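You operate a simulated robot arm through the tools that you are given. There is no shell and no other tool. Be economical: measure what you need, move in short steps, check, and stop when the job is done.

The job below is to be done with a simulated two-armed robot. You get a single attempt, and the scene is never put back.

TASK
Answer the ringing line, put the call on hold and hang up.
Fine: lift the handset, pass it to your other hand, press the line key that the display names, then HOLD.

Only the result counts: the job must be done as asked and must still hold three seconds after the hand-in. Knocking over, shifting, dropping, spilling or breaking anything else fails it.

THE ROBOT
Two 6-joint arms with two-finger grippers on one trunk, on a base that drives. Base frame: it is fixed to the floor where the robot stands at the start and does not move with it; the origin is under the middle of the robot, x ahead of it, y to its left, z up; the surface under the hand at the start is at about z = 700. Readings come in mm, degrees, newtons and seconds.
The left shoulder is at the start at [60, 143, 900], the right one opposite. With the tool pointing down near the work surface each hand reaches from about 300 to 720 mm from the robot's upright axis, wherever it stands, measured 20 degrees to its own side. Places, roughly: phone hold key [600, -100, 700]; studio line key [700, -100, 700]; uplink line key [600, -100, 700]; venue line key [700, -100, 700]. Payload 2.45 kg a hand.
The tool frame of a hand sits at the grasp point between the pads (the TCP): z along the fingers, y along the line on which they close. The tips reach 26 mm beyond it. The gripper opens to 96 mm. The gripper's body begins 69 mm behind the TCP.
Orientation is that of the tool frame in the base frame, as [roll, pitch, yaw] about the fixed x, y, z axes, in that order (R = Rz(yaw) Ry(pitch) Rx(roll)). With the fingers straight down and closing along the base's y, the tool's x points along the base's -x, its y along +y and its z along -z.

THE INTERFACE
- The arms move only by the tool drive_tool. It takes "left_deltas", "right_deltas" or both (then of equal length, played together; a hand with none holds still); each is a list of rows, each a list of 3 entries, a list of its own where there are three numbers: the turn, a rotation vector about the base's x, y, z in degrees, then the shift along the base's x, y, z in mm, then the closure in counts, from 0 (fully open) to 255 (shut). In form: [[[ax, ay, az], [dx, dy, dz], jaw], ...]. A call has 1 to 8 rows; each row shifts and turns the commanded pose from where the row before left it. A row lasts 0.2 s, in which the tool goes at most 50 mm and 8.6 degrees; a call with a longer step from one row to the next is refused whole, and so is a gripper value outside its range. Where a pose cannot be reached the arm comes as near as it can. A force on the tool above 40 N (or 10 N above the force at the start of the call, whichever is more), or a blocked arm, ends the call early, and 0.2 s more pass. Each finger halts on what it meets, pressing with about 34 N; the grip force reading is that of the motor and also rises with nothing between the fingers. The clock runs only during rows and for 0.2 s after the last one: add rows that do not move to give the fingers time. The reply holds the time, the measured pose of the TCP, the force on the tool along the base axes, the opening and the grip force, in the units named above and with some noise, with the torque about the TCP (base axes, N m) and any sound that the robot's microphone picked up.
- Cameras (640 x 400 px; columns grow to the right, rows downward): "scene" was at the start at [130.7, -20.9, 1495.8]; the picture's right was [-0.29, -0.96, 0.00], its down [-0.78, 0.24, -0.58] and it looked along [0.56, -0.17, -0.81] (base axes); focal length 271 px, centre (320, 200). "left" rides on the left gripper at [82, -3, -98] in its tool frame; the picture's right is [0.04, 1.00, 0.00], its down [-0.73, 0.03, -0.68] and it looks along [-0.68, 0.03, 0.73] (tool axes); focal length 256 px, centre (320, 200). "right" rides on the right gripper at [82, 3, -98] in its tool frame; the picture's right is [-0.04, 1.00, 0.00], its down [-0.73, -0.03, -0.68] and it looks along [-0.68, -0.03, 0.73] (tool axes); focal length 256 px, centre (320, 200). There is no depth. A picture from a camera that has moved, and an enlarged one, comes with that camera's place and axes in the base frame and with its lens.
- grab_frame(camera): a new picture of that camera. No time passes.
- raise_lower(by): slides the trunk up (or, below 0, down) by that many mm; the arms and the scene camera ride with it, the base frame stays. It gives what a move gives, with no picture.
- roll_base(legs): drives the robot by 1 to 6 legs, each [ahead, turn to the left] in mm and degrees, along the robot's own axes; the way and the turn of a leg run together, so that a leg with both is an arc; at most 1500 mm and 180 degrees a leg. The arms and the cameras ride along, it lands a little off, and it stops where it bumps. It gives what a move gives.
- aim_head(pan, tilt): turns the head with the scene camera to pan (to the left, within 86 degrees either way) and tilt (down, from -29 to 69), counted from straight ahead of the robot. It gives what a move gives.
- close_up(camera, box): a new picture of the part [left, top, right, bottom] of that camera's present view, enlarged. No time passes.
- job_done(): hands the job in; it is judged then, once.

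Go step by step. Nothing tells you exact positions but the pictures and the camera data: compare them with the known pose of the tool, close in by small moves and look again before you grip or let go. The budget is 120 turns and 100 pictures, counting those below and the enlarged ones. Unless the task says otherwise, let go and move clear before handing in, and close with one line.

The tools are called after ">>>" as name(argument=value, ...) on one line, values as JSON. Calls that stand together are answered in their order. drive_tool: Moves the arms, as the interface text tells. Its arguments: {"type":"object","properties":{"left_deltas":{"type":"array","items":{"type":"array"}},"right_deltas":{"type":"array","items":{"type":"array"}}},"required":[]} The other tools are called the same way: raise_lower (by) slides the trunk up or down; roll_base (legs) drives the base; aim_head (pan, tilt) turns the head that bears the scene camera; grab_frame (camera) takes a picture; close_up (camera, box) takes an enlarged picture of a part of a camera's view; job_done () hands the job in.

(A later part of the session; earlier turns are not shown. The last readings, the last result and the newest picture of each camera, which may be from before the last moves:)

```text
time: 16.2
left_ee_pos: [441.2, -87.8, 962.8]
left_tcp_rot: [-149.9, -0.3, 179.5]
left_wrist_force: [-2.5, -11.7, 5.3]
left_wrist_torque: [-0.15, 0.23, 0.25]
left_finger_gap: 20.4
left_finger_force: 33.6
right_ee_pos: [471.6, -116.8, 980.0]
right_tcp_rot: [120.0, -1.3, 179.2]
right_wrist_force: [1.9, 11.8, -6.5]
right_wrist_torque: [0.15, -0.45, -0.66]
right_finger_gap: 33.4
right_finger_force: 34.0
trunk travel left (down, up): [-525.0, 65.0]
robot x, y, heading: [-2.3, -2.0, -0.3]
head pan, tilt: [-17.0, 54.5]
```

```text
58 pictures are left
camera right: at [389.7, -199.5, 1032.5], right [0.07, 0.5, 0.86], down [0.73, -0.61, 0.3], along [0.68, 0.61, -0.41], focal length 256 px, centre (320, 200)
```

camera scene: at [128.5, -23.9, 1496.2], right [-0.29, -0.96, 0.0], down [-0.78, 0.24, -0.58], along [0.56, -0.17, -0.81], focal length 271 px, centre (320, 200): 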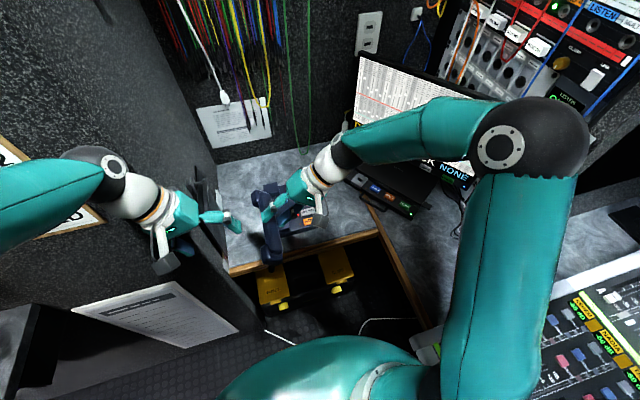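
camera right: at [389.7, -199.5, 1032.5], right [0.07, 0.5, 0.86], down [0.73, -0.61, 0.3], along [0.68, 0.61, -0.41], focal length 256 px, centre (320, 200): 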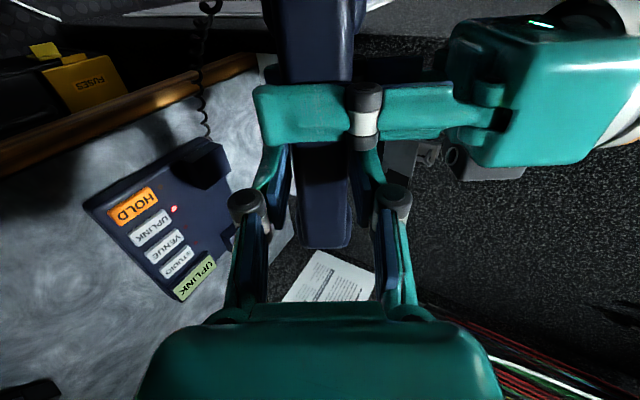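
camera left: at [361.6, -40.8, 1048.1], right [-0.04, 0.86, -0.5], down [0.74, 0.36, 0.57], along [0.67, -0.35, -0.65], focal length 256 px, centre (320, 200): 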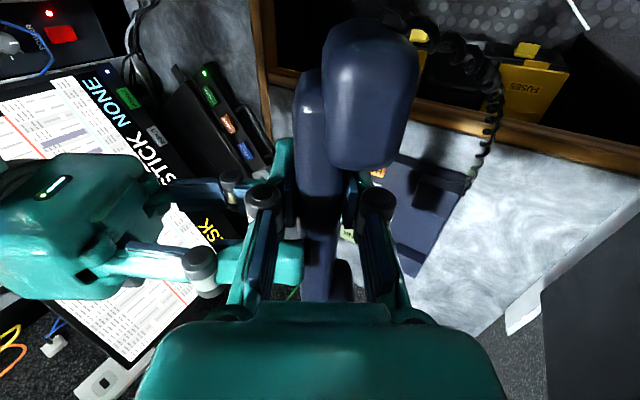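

The left hand holds the shaft, 20.4 mm thick, with 34 N. I'll open the right hand and back it out along its own axis.

>>> drive_tool(right_deltas=[[[0, 0, 0], [0, 0, 0], 130], [[0, 0, 0], [0, 0, 0], 100], [[0, 0, 0], [0, -13, 7.5], 100], [[0, 0, 0], [0, -26, 15], 100], [[0, 0, 0], [0, -30, 17], 60], [[0, 0, 0], [0, -30, 17], 20]])

>>> grab_frame(camera="right")

>>> grab_frame(camera="left")

```text
time: 17.6
left_ee_pos: [441.6, -87.4, 962.0]
left_tcp_rot: [-150.0, -0.4, 179.6]
left_wrist_force: [0.6, 0.8, 0.8]
left_wrist_torque: [0.01, 0.06, -0.01]
left_finger_gap: 20.9
left_finger_force: 33.8
right_ee_pos: [471.8, -216.6, 1037.0]
right_tcp_rot: [120.0, -1.3, 179.2]
right_wrist_force: [1.2, -0.5, 0.9]
right_wrist_torque: [0.0, 0.02, 0.0]
right_finger_gap: 88.7
right_finger_force: 0.1
trunk travel left (down, up): [-525.0, 65.0]
robot x, y, heading: [-2.6, -2.0, -0.1]
head pan, tilt: [-17.0, 54.5]
```

```text
57 pictures are left
camera right: at [390.4, -299.6, 1089.4], right [0.07, 0.5, 0.86], down [0.73, -0.61, 0.3], along [0.68, 0.61, -0.41], focal length 256 px, centre (320, 200)
```

right: 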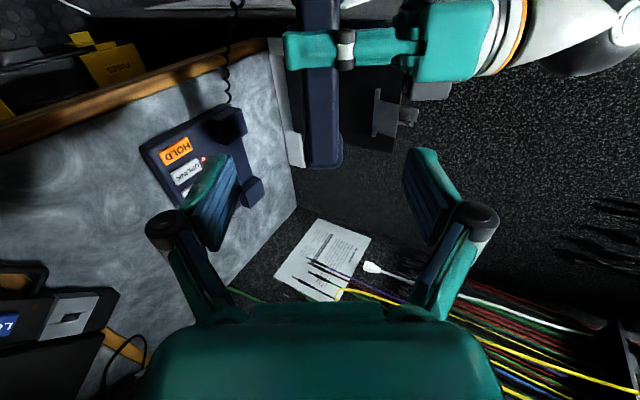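

```text
56 pictures are left
camera left: at [361.5, -40.5, 1047.7], right [-0.03, 0.87, -0.5], down [0.74, 0.36, 0.57], along [0.67, -0.35, -0.65], focal length 256 px, centre (320, 200)
```

left: 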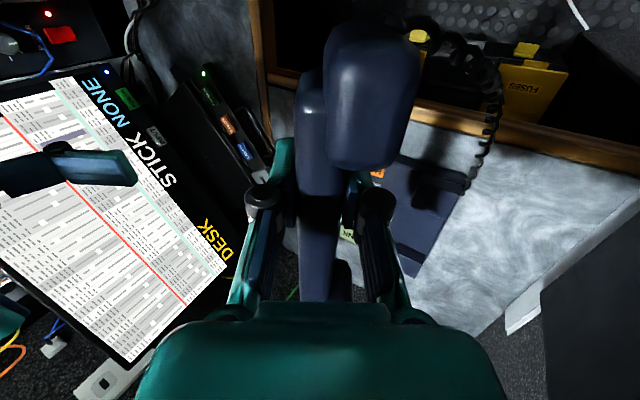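

The left hand now holds the handset alone. I'll move it up and back a little to clear the way, and bring the right hand to fingers-down, closed, near the keys.

>>> drive_tool(left_deltas=[[[0, 0, 0], [-5, 5, 10], 255], [[0, 0, 0], [-10, 10, 15], 255], [[0, 0, 0], [-10, 10, 15], 255], [[0, 0, 0], [-10, 10, 15], 255], [[0, 0, 0], [-10, 5, 10], 255], [[0, 0, 0], [-5, 0, 5], 255], [[0, 0, 0], [0, 0, 0], 255], [[0, 0, 0], [0, 0, 0], 255]], right_deltas=[[[-7.5, 0, 0], [0, -10, 0], 60], [[-7.5, 0, 0], [0, -10, 0], 120], [[-7.5, 0, 0], [10, -5, -10], 180], [[-7.5, 0, 0], [15, 0, -15], 255], [[-7.5, 0, 0], [15, 0, -20], 255], [[-7.5, 0, 0], [15, 10, -20], 255], [[-7.5, 0, 0], [15, 15, -20], 255], [[-7.5, 0, 0], [15, 15, -20], 255]])

>>> grab_frame(camera="scene")

>>> grab_frame(camera="right")

```text
time: 19.4
left_ee_pos: [391.0, -47.7, 1031.8]
left_tcp_rot: [-149.9, -0.5, 179.6]
left_wrist_force: [0.2, -0.2, -2.3]
left_wrist_torque: [0.0, 0.07, 0.0]
left_finger_gap: 20.6
left_finger_force: 34.1
right_ee_pos: [558.9, -200.3, 929.7]
right_tcp_rot: [-179.9, 0.0, 178.3]
right_wrist_force: [-0.6, -0.4, 0.2]
right_wrist_torque: [0.0, 0.03, -0.03]
right_finger_gap: 0.0
right_finger_force: 28.6
trunk travel left (down, up): [-525.0, 65.0]
robot x, y, heading: [1.9, 0.7, 0.0]
head pan, tilt: [-17.0, 54.5]
```

```text
55 pictures are left
camera scene: at [132.1, -20.2, 1495.7], right [-0.29, -0.96, 0.0], down [-0.78, 0.24, -0.58], along [0.55, -0.17, -0.81], focal length 271 px, centre (320, 200)
```

scene: 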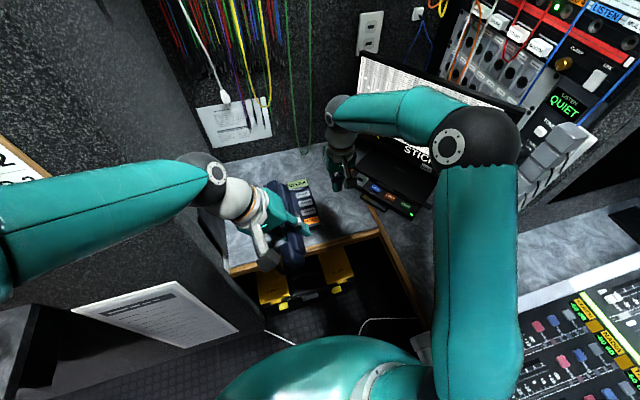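

```text
54 pictures are left
camera right: at [476.4, -195.3, 1026.5], right [0.07, 1.0, 0.0], down [0.73, -0.05, 0.68], along [0.68, -0.05, -0.73], focal length 256 px, centre (320, 200)
```

right: 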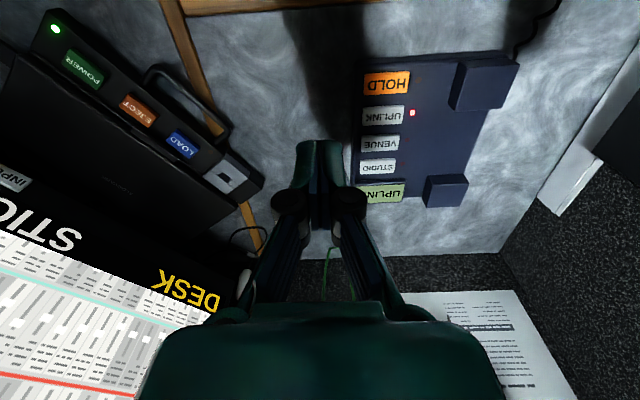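

HOLD ≈[579,-128], UPLINK ≈[617,-130], VENUE ≈[654]; UPLINK is still named. I'll move the closed fingers above UPLINK.

>>> drive_tool(right_deltas=[[[0, 0, 0], [20, 20, -25], 255], [[0, 0, 1.5], [20, 25, -30], 255], [[0, 0, 0], [18, 25, -30], 255], [[0, 0, 0], [0, 0, -25], 255], [[0, 0, 0], [0, 0, -15], 255]])

>>> grab_frame(camera="right")

>>> grab_frame(camera="scene")

```text
time: 20.6
left_ee_pos: [391.3, -47.7, 1031.7]
left_tcp_rot: [-150.0, -0.4, 179.5]
left_wrist_force: [0.1, -0.2, -2.2]
left_wrist_torque: [0.01, 0.06, -0.01]
left_finger_gap: 20.5
left_finger_force: 33.5
right_ee_pos: [615.6, -130.2, 804.2]
right_tcp_rot: [179.9, -0.1, -180.0]
right_wrist_force: [0.8, -0.3, 0.8]
right_wrist_torque: [0.0, 0.01, 0.0]
right_finger_gap: 0.0
right_finger_force: 28.6
trunk travel left (down, up): [-525.0, 65.0]
robot x, y, heading: [0.6, -2.8, 0.1]
head pan, tilt: [-17.0, 54.5]
```

```text
53 pictures are left
camera right: at [533.4, -128.1, 902.2], right [0.04, 1.0, 0.0], down [0.73, -0.03, 0.68], along [0.68, -0.03, -0.73], focal length 256 px, centre (320, 200)
```

right: 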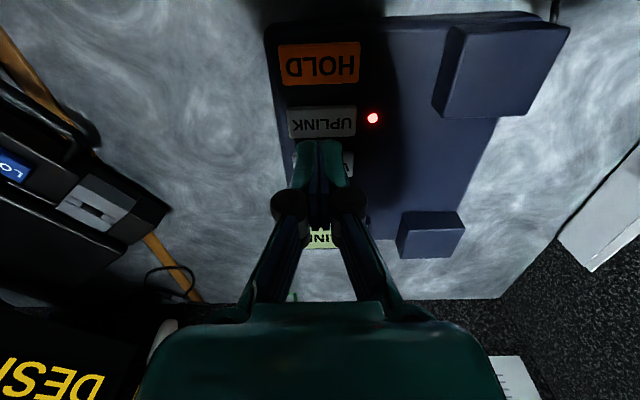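

```text
52 pictures are left
camera scene: at [131.7, -20.9, 1495.7], right [-0.29, -0.96, 0.0], down [-0.78, 0.24, -0.58], along [0.55, -0.17, -0.81], focal length 271 px, centre (320, 200)
```

scene: 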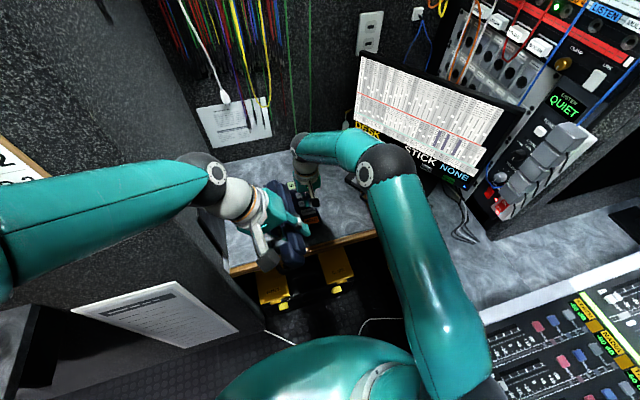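

The projected tip point falls right on UPLINK. I'll lower in small steps until I feel the key.

>>> drive_tool(right_deltas=[[[0, 0, 0], [0, 0, -15], 255], [[0, 0, 0], [0, 0, -15], 255], [[0, 0, 0], [0, 0, -5], 255], [[0, 0, 0], [0, 0, -3], 255]])

>>> grab_frame(camera="right")

```text
time: 21.6
left_ee_pos: [390.9, -47.8, 1031.5]
left_tcp_rot: [-150.0, -0.3, 179.5]
left_wrist_force: [-0.4, -0.9, -1.8]
left_wrist_torque: [0.0, 0.07, -0.01]
left_finger_gap: 20.6
left_finger_force: 33.8
right_ee_pos: [616.0, -130.9, 766.0]
right_tcp_rot: [180.0, -0.1, -179.9]
right_wrist_force: [-0.9, -0.5, 0.0]
right_wrist_torque: [0.02, 0.0, -0.01]
right_finger_gap: 0.0
right_finger_force: 28.3
trunk travel left (down, up): [-525.0, 65.0]
robot x, y, heading: [-0.7, -2.3, -0.2]
head pan, tilt: [-17.0, 54.5]
```

```text
51 pictures are left
camera right: at [533.5, -128.5, 864.3], right [0.04, 1.0, 0.0], down [0.73, -0.03, 0.68], along [0.68, -0.03, -0.73], focal length 256 px, centre (320, 200)
```

right: 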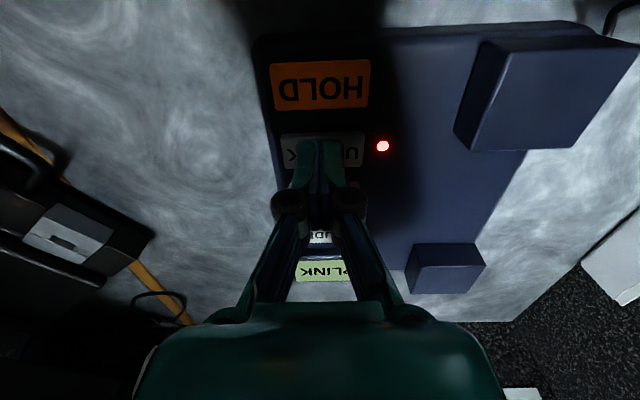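

>>> drive_tool(right_deltas=[[[0, 0, 0], [0, 0, -3], 255], [[0, 0, 0], [0, 0, -2], 255], [[0, 0, 0], [0, 0, -2], 255]])

```text
time: 22.4
left_ee_pos: [390.9, -47.9, 1033.2]
left_tcp_rot: [-149.9, -0.3, 179.5]
left_wrist_force: [-0.1, 0.5, -1.8]
left_wrist_torque: [-0.01, 0.04, -0.02]
left_finger_gap: 20.6
left_finger_force: 33.1
right_ee_pos: [614.1, -132.0, 760.8]
right_tcp_rot: [179.9, 0.0, -180.0]
right_wrist_force: [-0.6, 0.5, 1.4]
right_wrist_torque: [0.01, 0.01, -0.02]
right_finger_gap: 6.0
right_finger_force: 28.7
trunk travel left (down, up): [-525.0, 65.0]
robot x, y, heading: [0.0, -1.4, 0.1]
head pan, tilt: [-17.0, 54.5]
```

>>> drive_tool(right_deltas=[[[0, 0, 0], [0, 0, -2], 255], [[0, 0, 0], [0, 0, -2], 255]])

>>> grab_frame(camera="right")

```text
time: 23.0
left_ee_pos: [390.4, -47.4, 1032.7]
left_tcp_rot: [-150.1, -0.4, 179.4]
left_wrist_force: [-0.8, 0.2, -0.9]
left_wrist_torque: [-0.01, 0.04, 0.01]
left_finger_gap: 20.5
left_finger_force: 33.9
right_ee_pos: [615.1, -131.2, 758.3]
right_tcp_rot: [180.0, 0.0, 180.0]
right_wrist_force: [-0.2, 0.6, 2.5]
right_wrist_torque: [0.01, 0.03, 0.0]
right_finger_gap: 6.1
right_finger_force: 28.7
trunk travel left (down, up): [-525.0, 65.0]
robot x, y, heading: [2.3, -1.7, 0.1]
head pan, tilt: [-17.0, 54.5]
heard: click
```

```text
50 pictures are left
camera right: at [532.9, -128.5, 854.6], right [0.04, 1.0, 0.0], down [0.73, -0.03, 0.68], along [0.68, -0.03, -0.73], focal length 256 px, centre (320, 200)
```

right: 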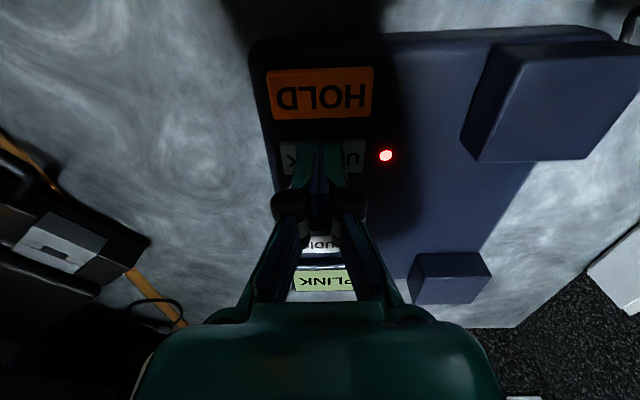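

A click: UPLINK is pressed. I'll rise clear and check the lamp and display.

>>> drive_tool(right_deltas=[[[0, 0, 0], [0, 0, 10], 255], [[0, 0, 0], [0, 0, 20], 255], [[0, 0, 0], [-18, 0, 5], 255], [[0, 0, 0], [-19, 1, 0], 255]])

>>> grab_frame(camera="right")

```text
time: 24.0
left_ee_pos: [390.2, -46.8, 1033.4]
left_tcp_rot: [-150.1, -0.3, 179.6]
left_wrist_force: [0.4, 0.3, -2.1]
left_wrist_torque: [0.03, 0.05, 0.0]
left_finger_gap: 20.8
left_finger_force: 34.0
right_ee_pos: [577.7, -130.5, 790.2]
right_tcp_rot: [-180.0, 0.1, 180.0]
right_wrist_force: [-0.3, -0.7, -0.2]
right_wrist_torque: [0.0, -0.02, -0.01]
right_finger_gap: 0.0
right_finger_force: 28.4
trunk travel left (down, up): [-525.0, 65.0]
robot x, y, heading: [-1.1, 1.8, -0.3]
head pan, tilt: [-17.0, 54.5]
```

```text
49 pictures are left
camera right: at [496.1, -127.8, 889.0], right [0.04, 1.0, 0.0], down [0.73, -0.03, 0.68], along [0.68, -0.03, -0.73], focal length 256 px, centre (320, 200)
```

right: 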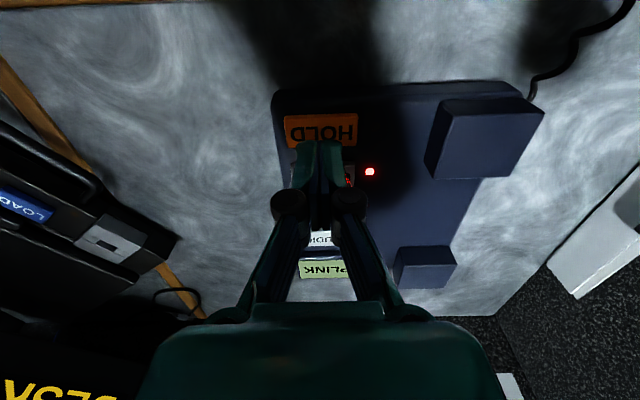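

The lamp stays lit on UPLINK and the fingers are over HOLD. Now to press it the same way.

>>> drive_tool(right_deltas=[[[0, 0, 0], [0, 0, -14], 255], [[0, 0, 0], [0, 0, -8], 255], [[0, 0, 0], [0, 0, -4], 255], [[0, 0, 0], [0, 0, -2], 255], [[0, 0, 0], [0, 0, -2], 255], [[0, 0, 0], [0, 0, -1], 255]])

```text
time: 25.4
left_ee_pos: [391.0, -47.3, 1032.6]
left_tcp_rot: [-150.0, -0.3, 179.6]
left_wrist_force: [-0.1, 0.2, -2.7]
left_wrist_torque: [0.04, 0.04, 0.01]
left_finger_gap: 20.6
left_finger_force: 34.6
right_ee_pos: [578.4, -130.9, 761.2]
right_tcp_rot: [-180.0, 0.0, -180.0]
right_wrist_force: [0.4, -0.4, 0.7]
right_wrist_torque: [0.01, -0.01, 0.01]
right_finger_gap: 5.9
right_finger_force: 28.9
trunk travel left (down, up): [-525.0, 65.0]
robot x, y, heading: [-3.5, -0.9, -0.3]
head pan, tilt: [-17.0, 54.5]
```

>>> drive_tool(right_deltas=[[[0, 0, 0], [0, 0, -2], 255], [[0, 0, 0], [0, 0, -2], 255]])

```text
time: 26.0
left_ee_pos: [390.1, -47.2, 1032.5]
left_tcp_rot: [-150.0, -0.3, 179.5]
left_wrist_force: [-0.2, -0.7, -1.4]
left_wrist_torque: [-0.01, 0.1, -0.02]
left_finger_gap: 20.9
left_finger_force: 34.0
right_ee_pos: [577.1, -129.7, 758.1]
right_tcp_rot: [180.0, 0.0, -180.0]
right_wrist_force: [0.3, 0.4, 2.9]
right_wrist_torque: [0.0, 0.03, -0.03]
right_finger_gap: 6.1
right_finger_force: 28.5
trunk travel left (down, up): [-525.0, 65.0]
robot x, y, heading: [-5.1, 0.1, -0.1]
head pan, tilt: [-17.0, 54.5]
heard: click
```

HOLD clicked too. I'll rise, move off to the right and verify the lamps.

>>> drive_tool(right_deltas=[[[0, 0, 0], [0, 0, 10], 255], [[0, 0, 0], [0, 0, 25], 255], [[0, 0, 0], [-10, -20, 35], 255], [[0, 0, 0], [-20, -30, 35], 255], [[0, 0, 0], [-20, -30, 30], 200], [[0, 0, 0], [-20, -20, 30], 130]])

>>> grab_frame(camera="right")

>>> grab_frame(camera="left")

```text
refused: row 4 steps farther than a row can; nothing moved
```

```text
48 pictures are left
camera right: at [496.3, -127.4, 854.6], right [0.04, 1.0, 0.0], down [0.73, -0.03, 0.68], along [0.68, -0.03, -0.73], focal length 256 px, centre (320, 200)
```

right: 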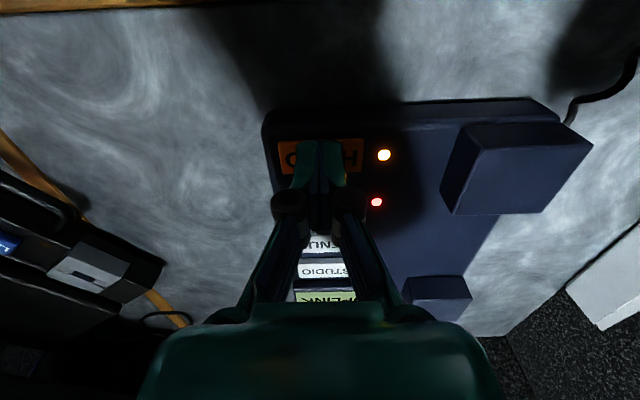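

```text
47 pictures are left
camera left: at [310.8, 0.2, 1117.9], right [-0.03, 0.87, -0.5], down [0.74, 0.36, 0.57], along [0.67, -0.35, -0.65], focal length 256 px, centre (320, 200)
```

left: 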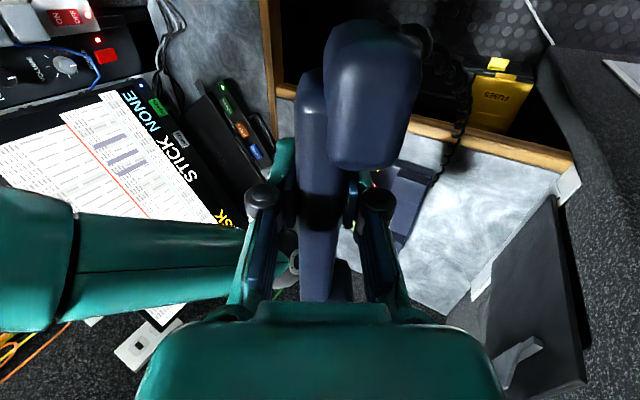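

The HOLD lamp is lit and UPLINK is still lit, so the call is on hold. I'll lift off the key in smaller steps.

>>> drive_tool(right_deltas=[[[0, 0, 0], [0, 0, 10], 255], [[0, 0, 0], [0, 0, 25], 255], [[0, 0, 0], [-10, -15, 30], 255], [[0, 0, 0], [-15, -25, 30], 255], [[0, 0, 0], [-15, -25, 30], 200], [[0, 0, 0], [-15, -25, 30], 130]])

>>> grab_frame(camera="right")

```text
time: 27.4
left_ee_pos: [389.6, -47.8, 1032.7]
left_tcp_rot: [-150.1, -0.3, 179.5]
left_wrist_force: [0.2, -0.5, -2.0]
left_wrist_torque: [-0.03, 0.05, 0.0]
left_finger_gap: 20.6
left_finger_force: 33.6
right_ee_pos: [524.1, -218.6, 910.3]
right_tcp_rot: [179.9, 0.1, 179.9]
right_wrist_force: [0.5, 0.4, -1.0]
right_wrist_torque: [0.01, 0.0, -0.01]
right_finger_gap: 47.1
right_finger_force: 0.0
trunk travel left (down, up): [-525.0, 65.0]
robot x, y, heading: [-0.5, 2.8, 0.0]
head pan, tilt: [-17.0, 54.5]
```

```text
46 pictures are left
camera right: at [441.9, -216.5, 1007.7], right [0.04, 1.0, 0.0], down [0.73, -0.03, 0.68], along [0.68, -0.03, -0.73], focal length 256 px, centre (320, 200)
```

right: 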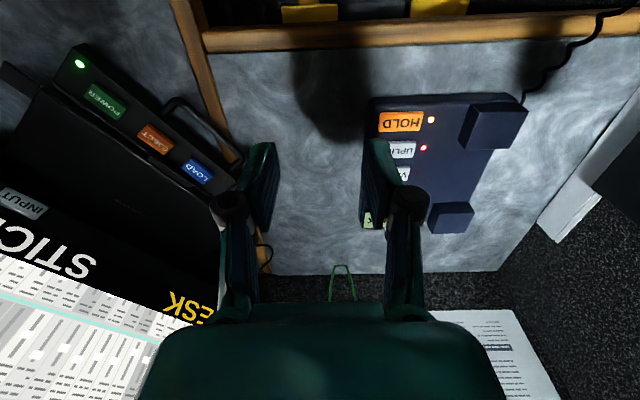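

Next I'll bring the left hand back to the proven hand-over pose and the right hand back to its 60° approach, for handing the handset back with a deeper grip.

>>> drive_tool(left_deltas=[[[0, 0, 0], [0, 0, 0], 255], [[0, 0, 0], [0, 0, 0], 255], [[0, 0, 0], [5, 0, -5], 255], [[0, 0, 0], [10, -5, -10], 255], [[0, 0, 0], [10, -10, -15], 255], [[0, 0, 0], [10, -10, -15], 255], [[0, 0, 0], [10, -10, -15], 255], [[0, 0, 0], [5, -5, -10], 255]], right_deltas=[[[7.5, 0, 0], [-5, 0, 15], 127], [[7.5, 0, 0], [-5, 0, 20], 127], [[7.5, 0, 0], [-5, 0, 20], 127], [[7.5, 0, 0], [-10, 0, 20], 127], [[7.5, 0, 0], [-8, 0, 20], 127], [[7.5, 0, 0], [-8, 0, 15], 127], [[7.5, 0, 0], [-6, 0, 10], 127], [[7.5, 0, 0], [-4, 0, 7], 127]])

>>> grab_frame(camera="right")

>>> grab_frame(camera="left")

```text
time: 29.2
left_ee_pos: [441.5, -90.0, 962.4]
left_tcp_rot: [-149.9, -0.2, 179.6]
left_wrist_force: [-0.8, -0.3, -2.0]
left_wrist_torque: [-0.01, 0.04, -0.02]
left_finger_gap: 20.7
left_finger_force: 34.5
right_ee_pos: [473.5, -220.2, 1038.0]
right_tcp_rot: [119.9, 0.0, -180.0]
right_wrist_force: [0.6, 1.0, 1.0]
right_wrist_torque: [0.01, -0.02, -0.02]
right_finger_gap: 48.1
right_finger_force: 0.0
trunk travel left (down, up): [-525.0, 65.0]
robot x, y, heading: [-0.3, -0.1, -0.1]
head pan, tilt: [-17.0, 54.5]
```

```text
45 pictures are left
camera right: at [390.6, -304.9, 1088.9], right [0.04, 0.5, 0.87], down [0.73, -0.6, 0.31], along [0.68, 0.62, -0.39], focal length 256 px, centre (320, 200)
```

right: 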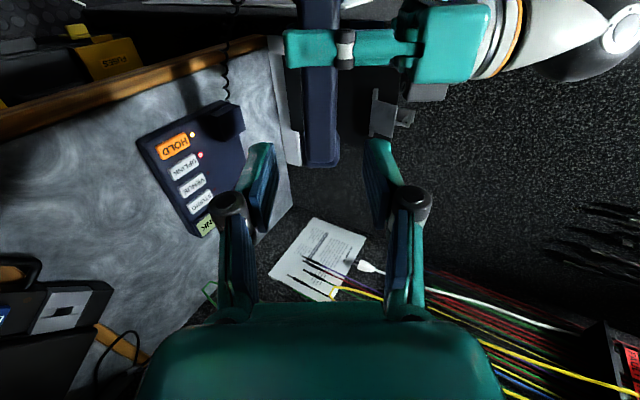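

```text
44 pictures are left
camera left: at [361.6, -42.5, 1047.4], right [-0.03, 0.87, -0.5], down [0.74, 0.36, 0.57], along [0.67, -0.35, -0.65], focal length 256 px, centre (320, 200)
```

left: 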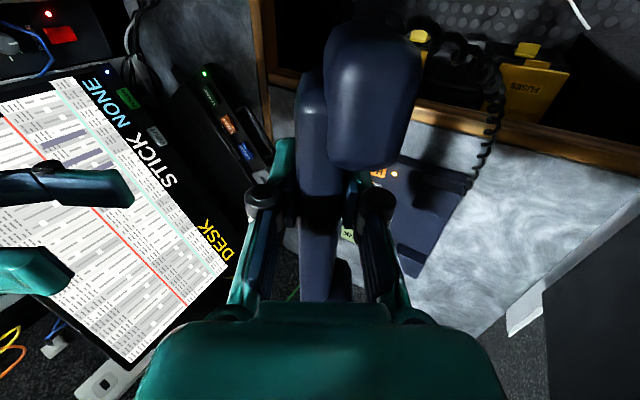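

>>> drive_tool(right_deltas=[[[0, 0, 0], [0, 21.7, -12.5], 127], [[0, 0, 0], [0, 26, -15], 127], [[0, 0, 0], [0, 26, -15], 127], [[0, 0, 0], [0, 17.3, -10], 127]])

>>> grab_frame(camera="right")

>>> grab_frame(camera="left")

```text
time: 30.2
left_ee_pos: [440.4, -88.5, 962.1]
left_tcp_rot: [-150.0, -0.3, 179.4]
left_wrist_force: [0.3, -0.4, -1.8]
left_wrist_torque: [-0.01, 0.05, 0.01]
left_finger_gap: 20.3
left_finger_force: 33.9
right_ee_pos: [471.3, -129.8, 987.0]
right_tcp_rot: [120.1, -0.1, -180.0]
right_wrist_force: [0.8, 0.3, 0.0]
right_wrist_torque: [0.02, -0.05, -0.02]
right_finger_gap: 48.2
right_finger_force: 0.1
trunk travel left (down, up): [-525.0, 65.0]
robot x, y, heading: [0.1, 0.5, -0.1]
head pan, tilt: [-17.0, 54.5]
```

```text
43 pictures are left
camera right: at [389.6, -213.4, 1036.4], right [0.04, 0.5, 0.87], down [0.73, -0.6, 0.31], along [0.68, 0.62, -0.39], focal length 256 px, centre (320, 200)
```

right: 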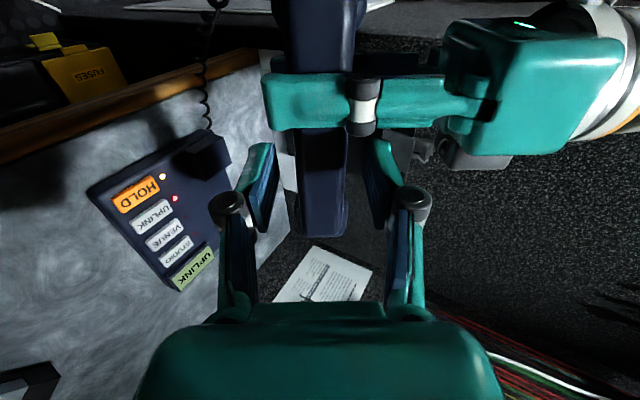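

```text
42 pictures are left
camera left: at [361.4, -42.0, 1047.6], right [-0.03, 0.87, -0.5], down [0.74, 0.36, 0.57], along [0.67, -0.35, -0.65], focal length 256 px, centre (320, 200)
```

left: 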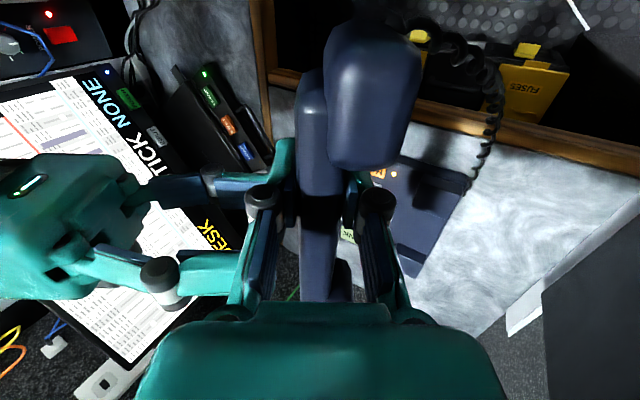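

It is aligned. I'll advance the last ~43 mm with a 3 mm shift away from the left fingers.

>>> drive_tool(right_deltas=[[[0, 0, 0], [3, 8.7, -5], 127], [[0, 0, 0], [0, 8.7, -5], 127], [[0, 0, 0], [0, 8.7, -5], 127], [[0, 0, 0], [0, 8.7, -5], 127]])

>>> grab_frame(camera="right")

>>> grab_frame(camera="left")

```text
time: 31.2
left_ee_pos: [440.6, -90.9, 961.7]
left_tcp_rot: [-150.0, -0.3, 179.5]
left_wrist_force: [0.1, -0.6, -1.8]
left_wrist_torque: [-0.02, 0.07, 0.01]
left_finger_gap: 20.6
left_finger_force: 33.9
right_ee_pos: [474.8, -94.1, 966.3]
right_tcp_rot: [120.1, 0.0, -180.0]
right_wrist_force: [-0.4, 0.1, 0.0]
right_wrist_torque: [-0.03, 0.03, 0.01]
right_finger_gap: 48.1
right_finger_force: 0.1
trunk travel left (down, up): [-525.0, 65.0]
robot x, y, heading: [-3.1, -0.1, -0.5]
head pan, tilt: [-17.0, 54.5]
```

```text
41 pictures are left
camera right: at [392.5, -178.0, 1017.2], right [0.04, 0.5, 0.87], down [0.73, -0.6, 0.31], along [0.68, 0.62, -0.39], focal length 256 px, centre (320, 200)
```

right: 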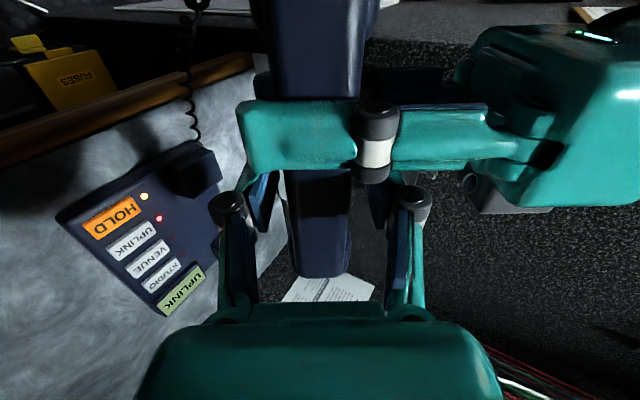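

```text
40 pictures are left
camera left: at [361.3, -42.1, 1047.6], right [-0.03, 0.87, -0.5], down [0.74, 0.36, 0.57], along [0.67, -0.35, -0.65], focal length 256 px, centre (320, 200)
```

left: 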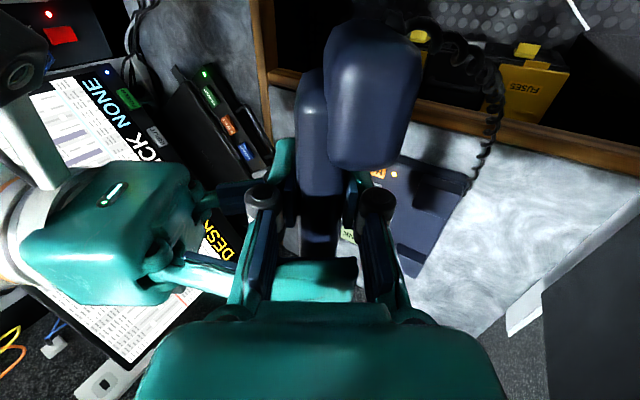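

The right fingers now reach fully past the shaft. I'll close them, then release the left.

>>> drive_tool(right_deltas=[[[0, 0, 0], [0, 0, 0], 150], [[0, 0, 0], [0, 0, 0], 180], [[0, 0, 0], [0, 0, 0], 255], [[0, 0, 0], [0, 0, 0], 255]])

```text
time: 32.2
left_ee_pos: [441.2, -90.4, 962.8]
left_tcp_rot: [-150.0, -0.3, 179.5]
left_wrist_force: [-2.1, 4.0, 3.8]
left_wrist_torque: [0.01, -0.86, 0.54]
left_finger_gap: 20.4
left_finger_force: 34.2
right_ee_pos: [474.7, -94.2, 966.8]
right_tcp_rot: [120.1, -0.2, 180.0]
right_wrist_force: [1.7, -5.0, -3.2]
right_wrist_torque: [-0.14, 0.66, -0.36]
right_finger_gap: 32.8
right_finger_force: 33.8
trunk travel left (down, up): [-525.0, 65.0]
robot x, y, heading: [0.8, -1.2, -0.2]
head pan, tilt: [-17.0, 54.5]
```

>>> drive_tool(left_deltas=[[[0, 0, 0], [0, 0, 0], 170], [[0, 0, 0], [0, 0, 0], 130], [[0, 0, 0], [-1, 5, 8.7], 130], [[0, 0, 0], [0, 10, 17.3], 130], [[0, 0, 0], [0, 12, 20.8], 130], [[0, 0, 0], [0, 12, 20.8], 130], [[0, 0, 0], [0, 12, 20.8], 130]])

>>> grab_frame(camera="left")

>>> grab_frame(camera="right")

```text
time: 33.8
left_ee_pos: [439.4, -36.8, 1052.0]
left_tcp_rot: [-150.0, -0.4, 179.4]
left_wrist_force: [-0.3, 0.3, 1.1]
left_wrist_torque: [0.01, -0.03, 0.01]
left_finger_gap: 47.0
left_finger_force: 0.0
right_ee_pos: [474.6, -95.6, 967.4]
right_tcp_rot: [120.0, 0.1, -180.0]
right_wrist_force: [0.6, -0.5, -0.7]
right_wrist_torque: [-0.03, -0.01, 0.0]
right_finger_gap: 32.7
right_finger_force: 33.6
trunk travel left (down, up): [-525.0, 65.0]
robot x, y, heading: [-0.1, -1.2, 0.0]
head pan, tilt: [-17.0, 54.5]
```

```text
39 pictures are left
camera left: at [360.6, 10.1, 1136.9], right [-0.03, 0.87, -0.5], down [0.74, 0.36, 0.57], along [0.67, -0.35, -0.65], focal length 256 px, centre (320, 200)
```

left: 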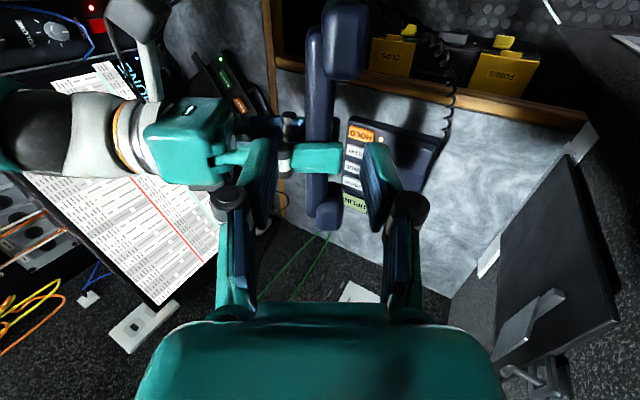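

```text
38 pictures are left
camera right: at [392.1, -178.0, 1017.4], right [0.04, 0.5, 0.87], down [0.73, -0.6, 0.31], along [0.68, 0.62, -0.39], focal length 256 px, centre (320, 200)
```

right: 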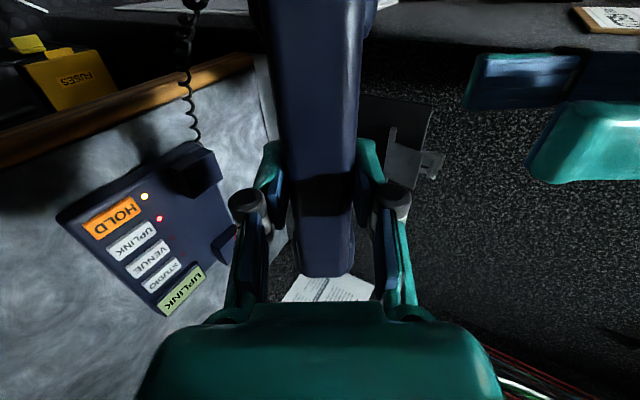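

The right hand now holds the handset deep in its pads, and the lamps show UPLINK and HOLD. By the earlier measurements the cradle pose for this grip is TCP≈[660,-28,~785]. I'll send the left hand back to its starting spot and turn the right hand upright on the way to a point above the cradle.

>>> drive_tool(left_deltas=[[[6, 0, 0], [0, 5, 0], 100], [[6, 0, 0], [-5, 15, 0], 60], [[6, 0, 0], [-5, 20, 0], 20], [[6, 0, 0], [-5, 25, -5], 0], [[6, 0, 0], [-5, 25, -10], 0], [[0, 0, 0], [0, 25, -10], 0], [[0, 0, 0], [0, 25, -5], 0], [[0, 0, 0], [0, 20, -5], 0]], right_deltas=[[[0, 0, 0], [0, 0, 0], 255], [[0, 0, 0], [5, 0, 0], 255], [[-7.5, 0, 0], [10, 0, 0], 255], [[-7.5, 0, 0], [10, 5, 0], 255], [[-7.5, 0, 0], [15, 5, 0], 255], [[-7.5, 0, 0], [20, 10, 0], 255], [[-7.5, 0, 0], [20, 10, 0], 255], [[-7.5, 0, 0], [20, 10, 0], 255]])

>>> drive_tool(right_deltas=[[[-7.5, 0, 0], [20, 10, -5], 255], [[-7.5, 0, 0], [20, 10, -10], 255], [[0, 0, -1.5], [20, 8, -15], 255], [[0, 0, 0], [20, 0, -20], 255], [[0, 0, 0], [0, 0, -20], 255], [[0, 0, 0], [0, 0, -20], 255], [[0, 0, 0], [0, 0, -10], 255]])

>>> grab_frame(camera="right")

>>> grab_frame(camera="scene")

```text
time: 35.6
left_ee_pos: [418.8, 121.7, 1016.0]
left_tcp_rot: [-179.9, -0.6, 179.7]
left_wrist_force: [0.5, -0.3, 0.0]
left_wrist_torque: [-0.02, 0.02, -0.01]
left_finger_gap: 96.0
left_finger_force: 0.1
right_ee_pos: [575.1, -52.9, 966.4]
right_tcp_rot: [165.2, -0.1, 180.0]
right_wrist_force: [-0.4, 0.0, 0.3]
right_wrist_torque: [0.0, -0.01, -0.01]
right_finger_gap: 32.8
right_finger_force: 33.8
trunk travel left (down, up): [-525.0, 65.0]
robot x, y, heading: [-0.7, -0.3, -0.0]
head pan, tilt: [-17.0, 54.5]
```

```text
time: 37.2
left_ee_pos: [419.0, 120.8, 1015.1]
left_tcp_rot: [-179.9, -0.6, 179.7]
left_wrist_force: [0.9, 0.2, 1.2]
left_wrist_torque: [-0.03, 0.0, -0.01]
left_finger_gap: 96.2
left_finger_force: 0.0
right_ee_pos: [654.8, -26.8, 866.2]
right_tcp_rot: [179.9, -0.2, 178.5]
right_wrist_force: [-0.7, -1.0, 0.0]
right_wrist_torque: [0.0, 0.01, 0.03]
right_finger_gap: 32.6
right_finger_force: 34.3
trunk travel left (down, up): [-525.0, 65.0]
robot x, y, heading: [0.9, 2.4, 0.1]
head pan, tilt: [-17.0, 54.5]
```

```text
37 pictures are left
camera right: at [572.7, -22.3, 962.9], right [0.07, 1.0, 0.0], down [0.73, -0.05, 0.68], along [0.68, -0.05, -0.73], focal length 256 px, centre (320, 200)
```

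right: 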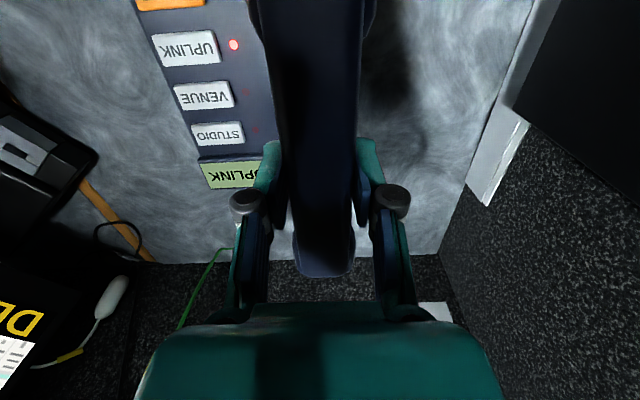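

```text
36 pictures are left
camera scene: at [131.0, -21.0, 1495.8], right [-0.29, -0.96, 0.0], down [-0.78, 0.24, -0.58], along [0.56, -0.17, -0.81], focal length 271 px, centre (320, 200)
```

scene: 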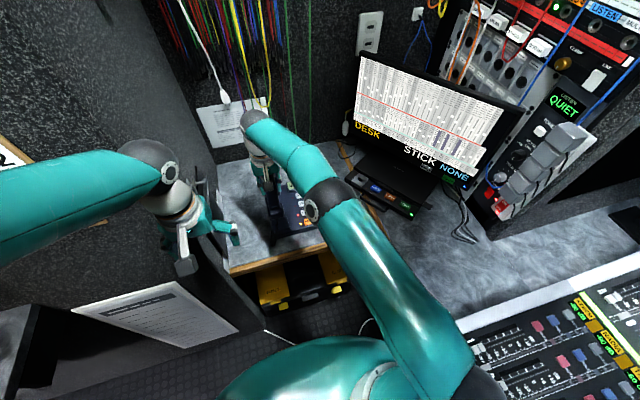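

The phone sits where it was. I'll correct to x=660, lower to just above the cradle and look.

>>> drive_tool(right_deltas=[[[0, 0, 0], [0, -1, -15], 255], [[0, 0, 0], [3, 0, -15], 255], [[0, 0, 0], [2, 0, -14], 255], [[0, 0, 0], [0, 0, -10], 255]])

>>> grab_frame(camera="right")

>>> close_up(camera="left", box=[120, 80, 320, 280])

>>> close_up(camera="scene", box=[230, 150, 330, 260])

```text
time: 38.2
left_ee_pos: [419.7, 121.7, 1016.1]
left_tcp_rot: [-179.9, -0.6, 179.7]
left_wrist_force: [0.2, -0.4, 0.0]
left_wrist_torque: [-0.01, 0.0, 0.0]
left_finger_gap: 95.9
left_finger_force: 0.1
right_ee_pos: [660.5, -28.0, 812.5]
right_tcp_rot: [-180.0, 0.0, 178.5]
right_wrist_force: [0.4, 0.1, 0.2]
right_wrist_torque: [-0.01, 0.03, -0.02]
right_finger_gap: 32.9
right_finger_force: 33.6
trunk travel left (down, up): [-525.0, 65.0]
robot x, y, heading: [1.7, 3.0, 0.2]
head pan, tilt: [-17.0, 54.5]
```

```text
35 pictures are left
camera right: at [578.5, -22.4, 908.8], right [0.07, 1.0, 0.0], down [0.73, -0.05, 0.68], along [0.68, -0.04, -0.73], focal length 256 px, centre (320, 200)
```

right: 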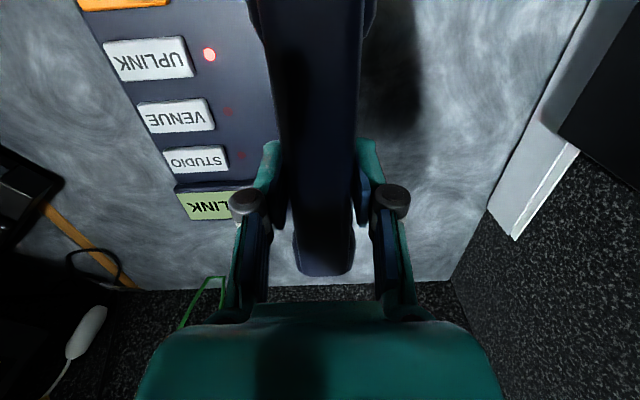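

```text
2.00 times, centred on (220, 180) of left
camera zoom: at [339.6, 119.0, 1112.8], right [-0.03, 1.0, 0.0], down [0.74, 0.03, 0.67], along [0.67, 0.02, -0.74], focal length 512 px, centre (520, 240)
```

zoom: 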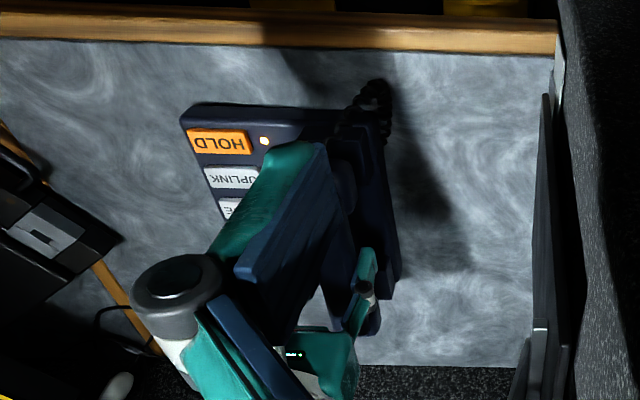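

```text
3.64 times, centred on (280, 205) of scene
camera zoom: at [131.4, -20.9, 1495.8], right [-0.29, -0.96, 0.0], down [-0.78, 0.24, -0.58], along [0.55, -0.17, -0.81], focal length 984 px, centre (466, 182)
```

zoom: 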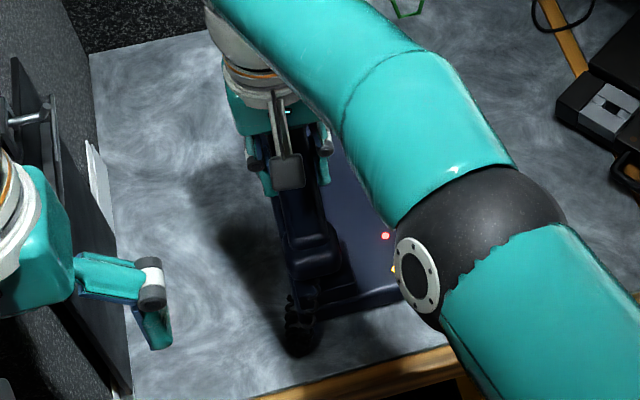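

It is lined up above the cradle. I'll lower gently and feel for contact, expected near z≈785.

>>> drive_tool(right_deltas=[[[0, 0, 0], [0, 0, -8], 255], [[0, 0, 0], [0, 0, -7], 255], [[0, 0, 0], [0, 0, -5], 255], [[0, 0, 0], [0, 0, -3], 255], [[0, 0, 0], [0, 0, -2], 255]])

>>> grab_frame(camera="right")

>>> close_up(camera="left", box=[160, 90, 280, 210])

```text
time: 39.4
left_ee_pos: [418.3, 121.2, 1016.7]
left_tcp_rot: [180.0, -0.5, 179.7]
left_wrist_force: [-0.7, 0.0, 0.4]
left_wrist_torque: [-0.01, -0.01, -0.02]
left_finger_gap: 96.1
left_finger_force: 0.0
right_ee_pos: [659.6, -27.8, 789.7]
right_tcp_rot: [179.8, 0.2, 178.5]
right_wrist_force: [0.6, 0.4, 10.5]
right_wrist_torque: [0.11, 0.71, 0.02]
right_finger_gap: 32.6
right_finger_force: 34.2
trunk travel left (down, up): [-525.0, 65.0]
robot x, y, heading: [-3.8, -2.9, -0.0]
head pan, tilt: [-17.0, 54.5]
```

```text
32 pictures are left
camera right: at [577.6, -22.2, 885.8], right [0.07, 1.0, 0.0], down [0.73, -0.05, 0.68], along [0.68, -0.04, -0.73], focal length 256 px, centre (320, 200)
```

right: 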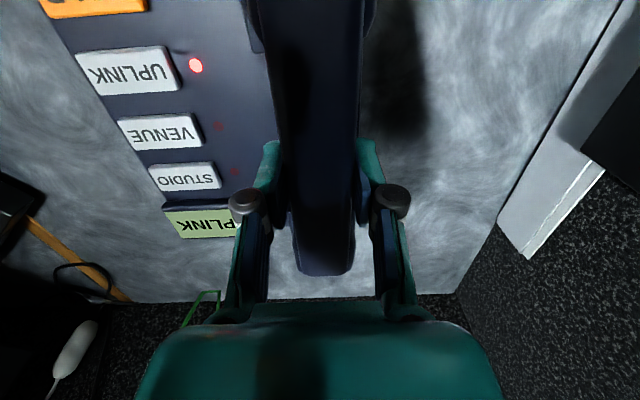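

```text
3.33 times, centred on (220, 150) of left
camera zoom: at [338.6, 119.1, 1113.3], right [-0.03, 1.0, 0.0], down [0.74, 0.03, 0.67], along [0.67, 0.02, -0.74], focal length 853 px, centre (653, 367)
```

zoom: 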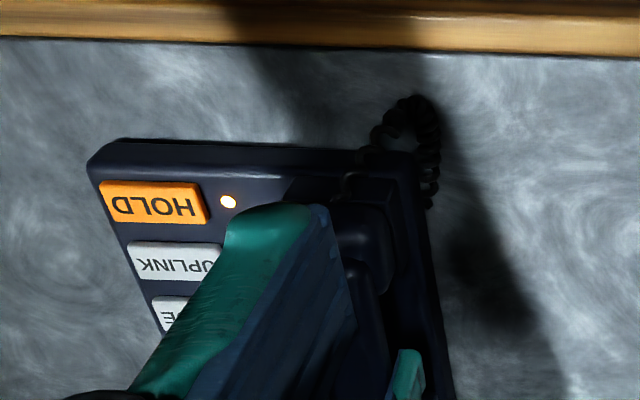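

Contact is felt at z≈790 with 10 N, near the mouthpiece end first, about 68 mm behind the TCP. I'll ease the far end down with a slight pitch and see whether the torque levels out.

>>> drive_tool(right_deltas=[[[0, 0.7, 0], [0, 0, 0], 255], [[0, 0.7, 0], [0, 0, 0], 255]])

```text
time: 40.0
left_ee_pos: [418.3, 121.6, 1016.5]
left_tcp_rot: [179.9, -0.4, 179.7]
left_wrist_force: [-0.6, 0.2, -0.3]
left_wrist_torque: [0.05, 0.02, 0.0]
left_finger_gap: 96.0
left_finger_force: 0.0
right_ee_pos: [654.9, -27.8, 788.2]
right_tcp_rot: [180.0, -1.2, 178.5]
right_wrist_force: [3.8, 1.1, 10.1]
right_wrist_torque: [-0.02, -0.98, 0.01]
right_finger_gap: 32.8
right_finger_force: 34.0
right hand out of reach, approached as far as the arm can: row 1
trunk travel left (down, up): [-525.0, 65.0]
robot x, y, heading: [0.5, 0.3, 0.0]
head pan, tilt: [-17.0, 54.5]
```

Reach limited that and dragged the hand back 5 mm. I'll lift slightly, restore x=660 with about half the pitch, and check that the phone did not move.

>>> drive_tool(right_deltas=[[[0, 0, 0], [0, 0, 6], 255], [[0, -0.8, 0], [4, 0, 0], 255], [[0, 0, 0], [0, 0, 0], 255]])

>>> grab_frame(camera="right")

```text
time: 40.8
left_ee_pos: [419.6, 121.7, 1014.9]
left_tcp_rot: [180.0, -0.6, 179.6]
left_wrist_force: [0.3, -0.6, 0.6]
left_wrist_torque: [0.0, -0.03, -0.02]
left_finger_gap: 96.0
left_finger_force: 0.0
right_ee_pos: [658.0, -27.6, 792.4]
right_tcp_rot: [179.9, -0.7, 178.6]
right_wrist_force: [-0.5, -0.4, 0.7]
right_wrist_torque: [-0.02, -0.02, 0.01]
right_finger_gap: 32.7
right_finger_force: 33.5
trunk travel left (down, up): [-525.0, 65.0]
robot x, y, heading: [0.1, -2.7, 0.1]
head pan, tilt: [-17.0, 54.5]
```

```text
30 pictures are left
camera right: at [577.2, -23.4, 891.0], right [0.07, 1.0, 0.0], down [0.74, -0.05, 0.67], along [0.67, -0.04, -0.74], focal length 256 px, centre (320, 200)
```

right: 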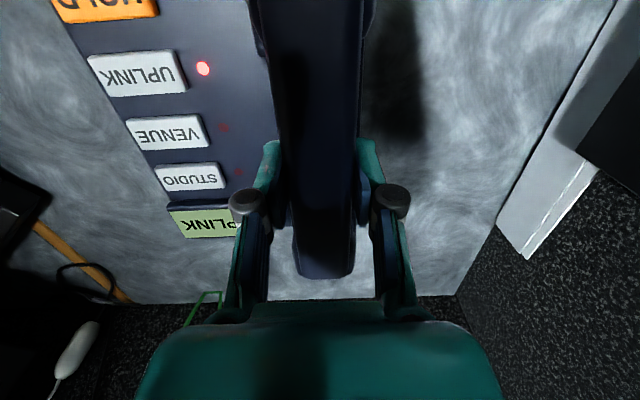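

The phone has not moved; the lamp is still at [614,-91]. I'll lower the last few mm and open gently.

>>> drive_tool(right_deltas=[[[0, 0, 0], [1, 0, -2], 255], [[0, 0, 0], [0, 0, -1.5], 255], [[0, 0, 0], [0, 0, 0], 255]])

```text
time: 41.6
left_ee_pos: [417.9, 121.9, 1015.3]
left_tcp_rot: [-180.0, -0.6, 179.7]
left_wrist_force: [-0.4, -0.6, 0.6]
left_wrist_torque: [0.01, 0.02, -0.01]
left_finger_gap: 96.0
left_finger_force: 0.0
right_ee_pos: [657.7, -28.3, 790.9]
right_tcp_rot: [179.9, -0.5, 178.6]
right_wrist_force: [-0.3, 0.4, -0.3]
right_wrist_torque: [0.02, 0.01, 0.01]
right_finger_gap: 32.9
right_finger_force: 34.0
trunk travel left (down, up): [-525.0, 65.0]
robot x, y, heading: [2.9, 1.4, 0.2]
head pan, tilt: [-17.0, 54.5]
```

>>> drive_tool(right_deltas=[[[0, 0, 0], [0, 0, -1.5], 255], [[0, 0, 0], [0, 0, -1], 255], [[0, 0, 0], [0, 0, 0], 255]])

```text
time: 42.4
left_ee_pos: [417.9, 120.4, 1015.3]
left_tcp_rot: [180.0, -0.6, 179.7]
left_wrist_force: [-0.7, 0.4, -0.3]
left_wrist_torque: [0.0, 0.02, -0.03]
left_finger_gap: 95.7
left_finger_force: 0.0
right_ee_pos: [657.9, -29.5, 790.6]
right_tcp_rot: [180.0, -0.5, 178.4]
right_wrist_force: [2.8, -0.1, 5.7]
right_wrist_torque: [0.01, 0.66, 0.03]
right_finger_gap: 32.6
right_finger_force: 34.0
trunk travel left (down, up): [-525.0, 65.0]
robot x, y, heading: [0.7, 3.5, 0.2]
head pan, tilt: [-17.0, 54.5]
```

It is touching lightly, so I'll open gently and look.

>>> drive_tool(right_deltas=[[[0, 0, 0], [0, 0, 0], 160], [[0, 0, 0], [0, 0, 0], 140], [[0, 0, 0], [0, 0, 0], 110], [[0, 0, 0], [0, 0, 0], 110]])

>>> grab_frame(camera="right")

>>> close_up(camera="left", box=[120, 80, 320, 280])

```text
time: 43.4
left_ee_pos: [418.5, 121.3, 1015.1]
left_tcp_rot: [180.0, -0.6, 179.7]
left_wrist_force: [-0.2, 0.4, -0.2]
left_wrist_torque: [-0.01, 0.01, -0.01]
left_finger_gap: 95.9
left_finger_force: 0.0
right_ee_pos: [658.0, -29.1, 788.7]
right_tcp_rot: [-180.0, -0.6, 178.5]
right_wrist_force: [0.4, -0.1, -0.4]
right_wrist_torque: [-0.04, 0.02, -0.01]
right_finger_gap: 54.8
right_finger_force: 0.1
trunk travel left (down, up): [-525.0, 65.0]
robot x, y, heading: [-2.6, -1.1, 0.1]
head pan, tilt: [-17.0, 54.5]
```

```text
29 pictures are left
camera right: at [577.0, -23.7, 886.9], right [0.07, 1.0, 0.0], down [0.74, -0.05, 0.67], along [0.67, -0.04, -0.74], focal length 256 px, centre (320, 200)
```

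right: 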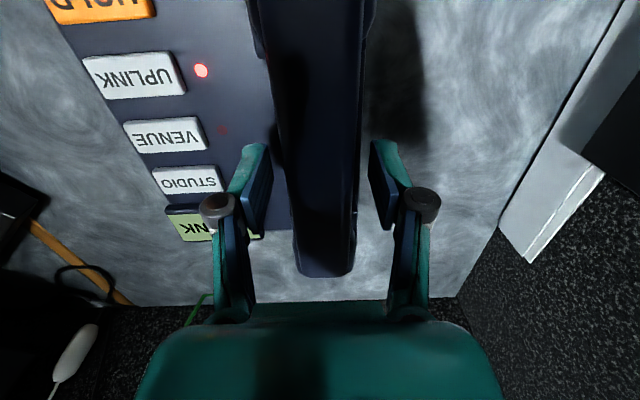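

```text
2.00 times, centred on (220, 180) of left
camera zoom: at [339.4, 119.0, 1112.8], right [-0.03, 1.0, 0.0], down [0.74, 0.03, 0.67], along [0.67, 0.02, -0.74], focal length 512 px, centre (520, 240)
```

zoom: 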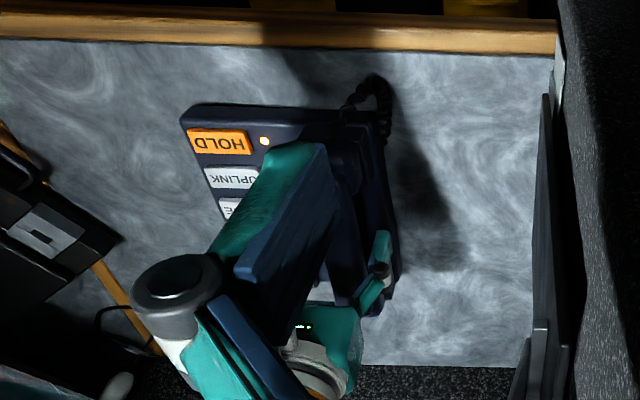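

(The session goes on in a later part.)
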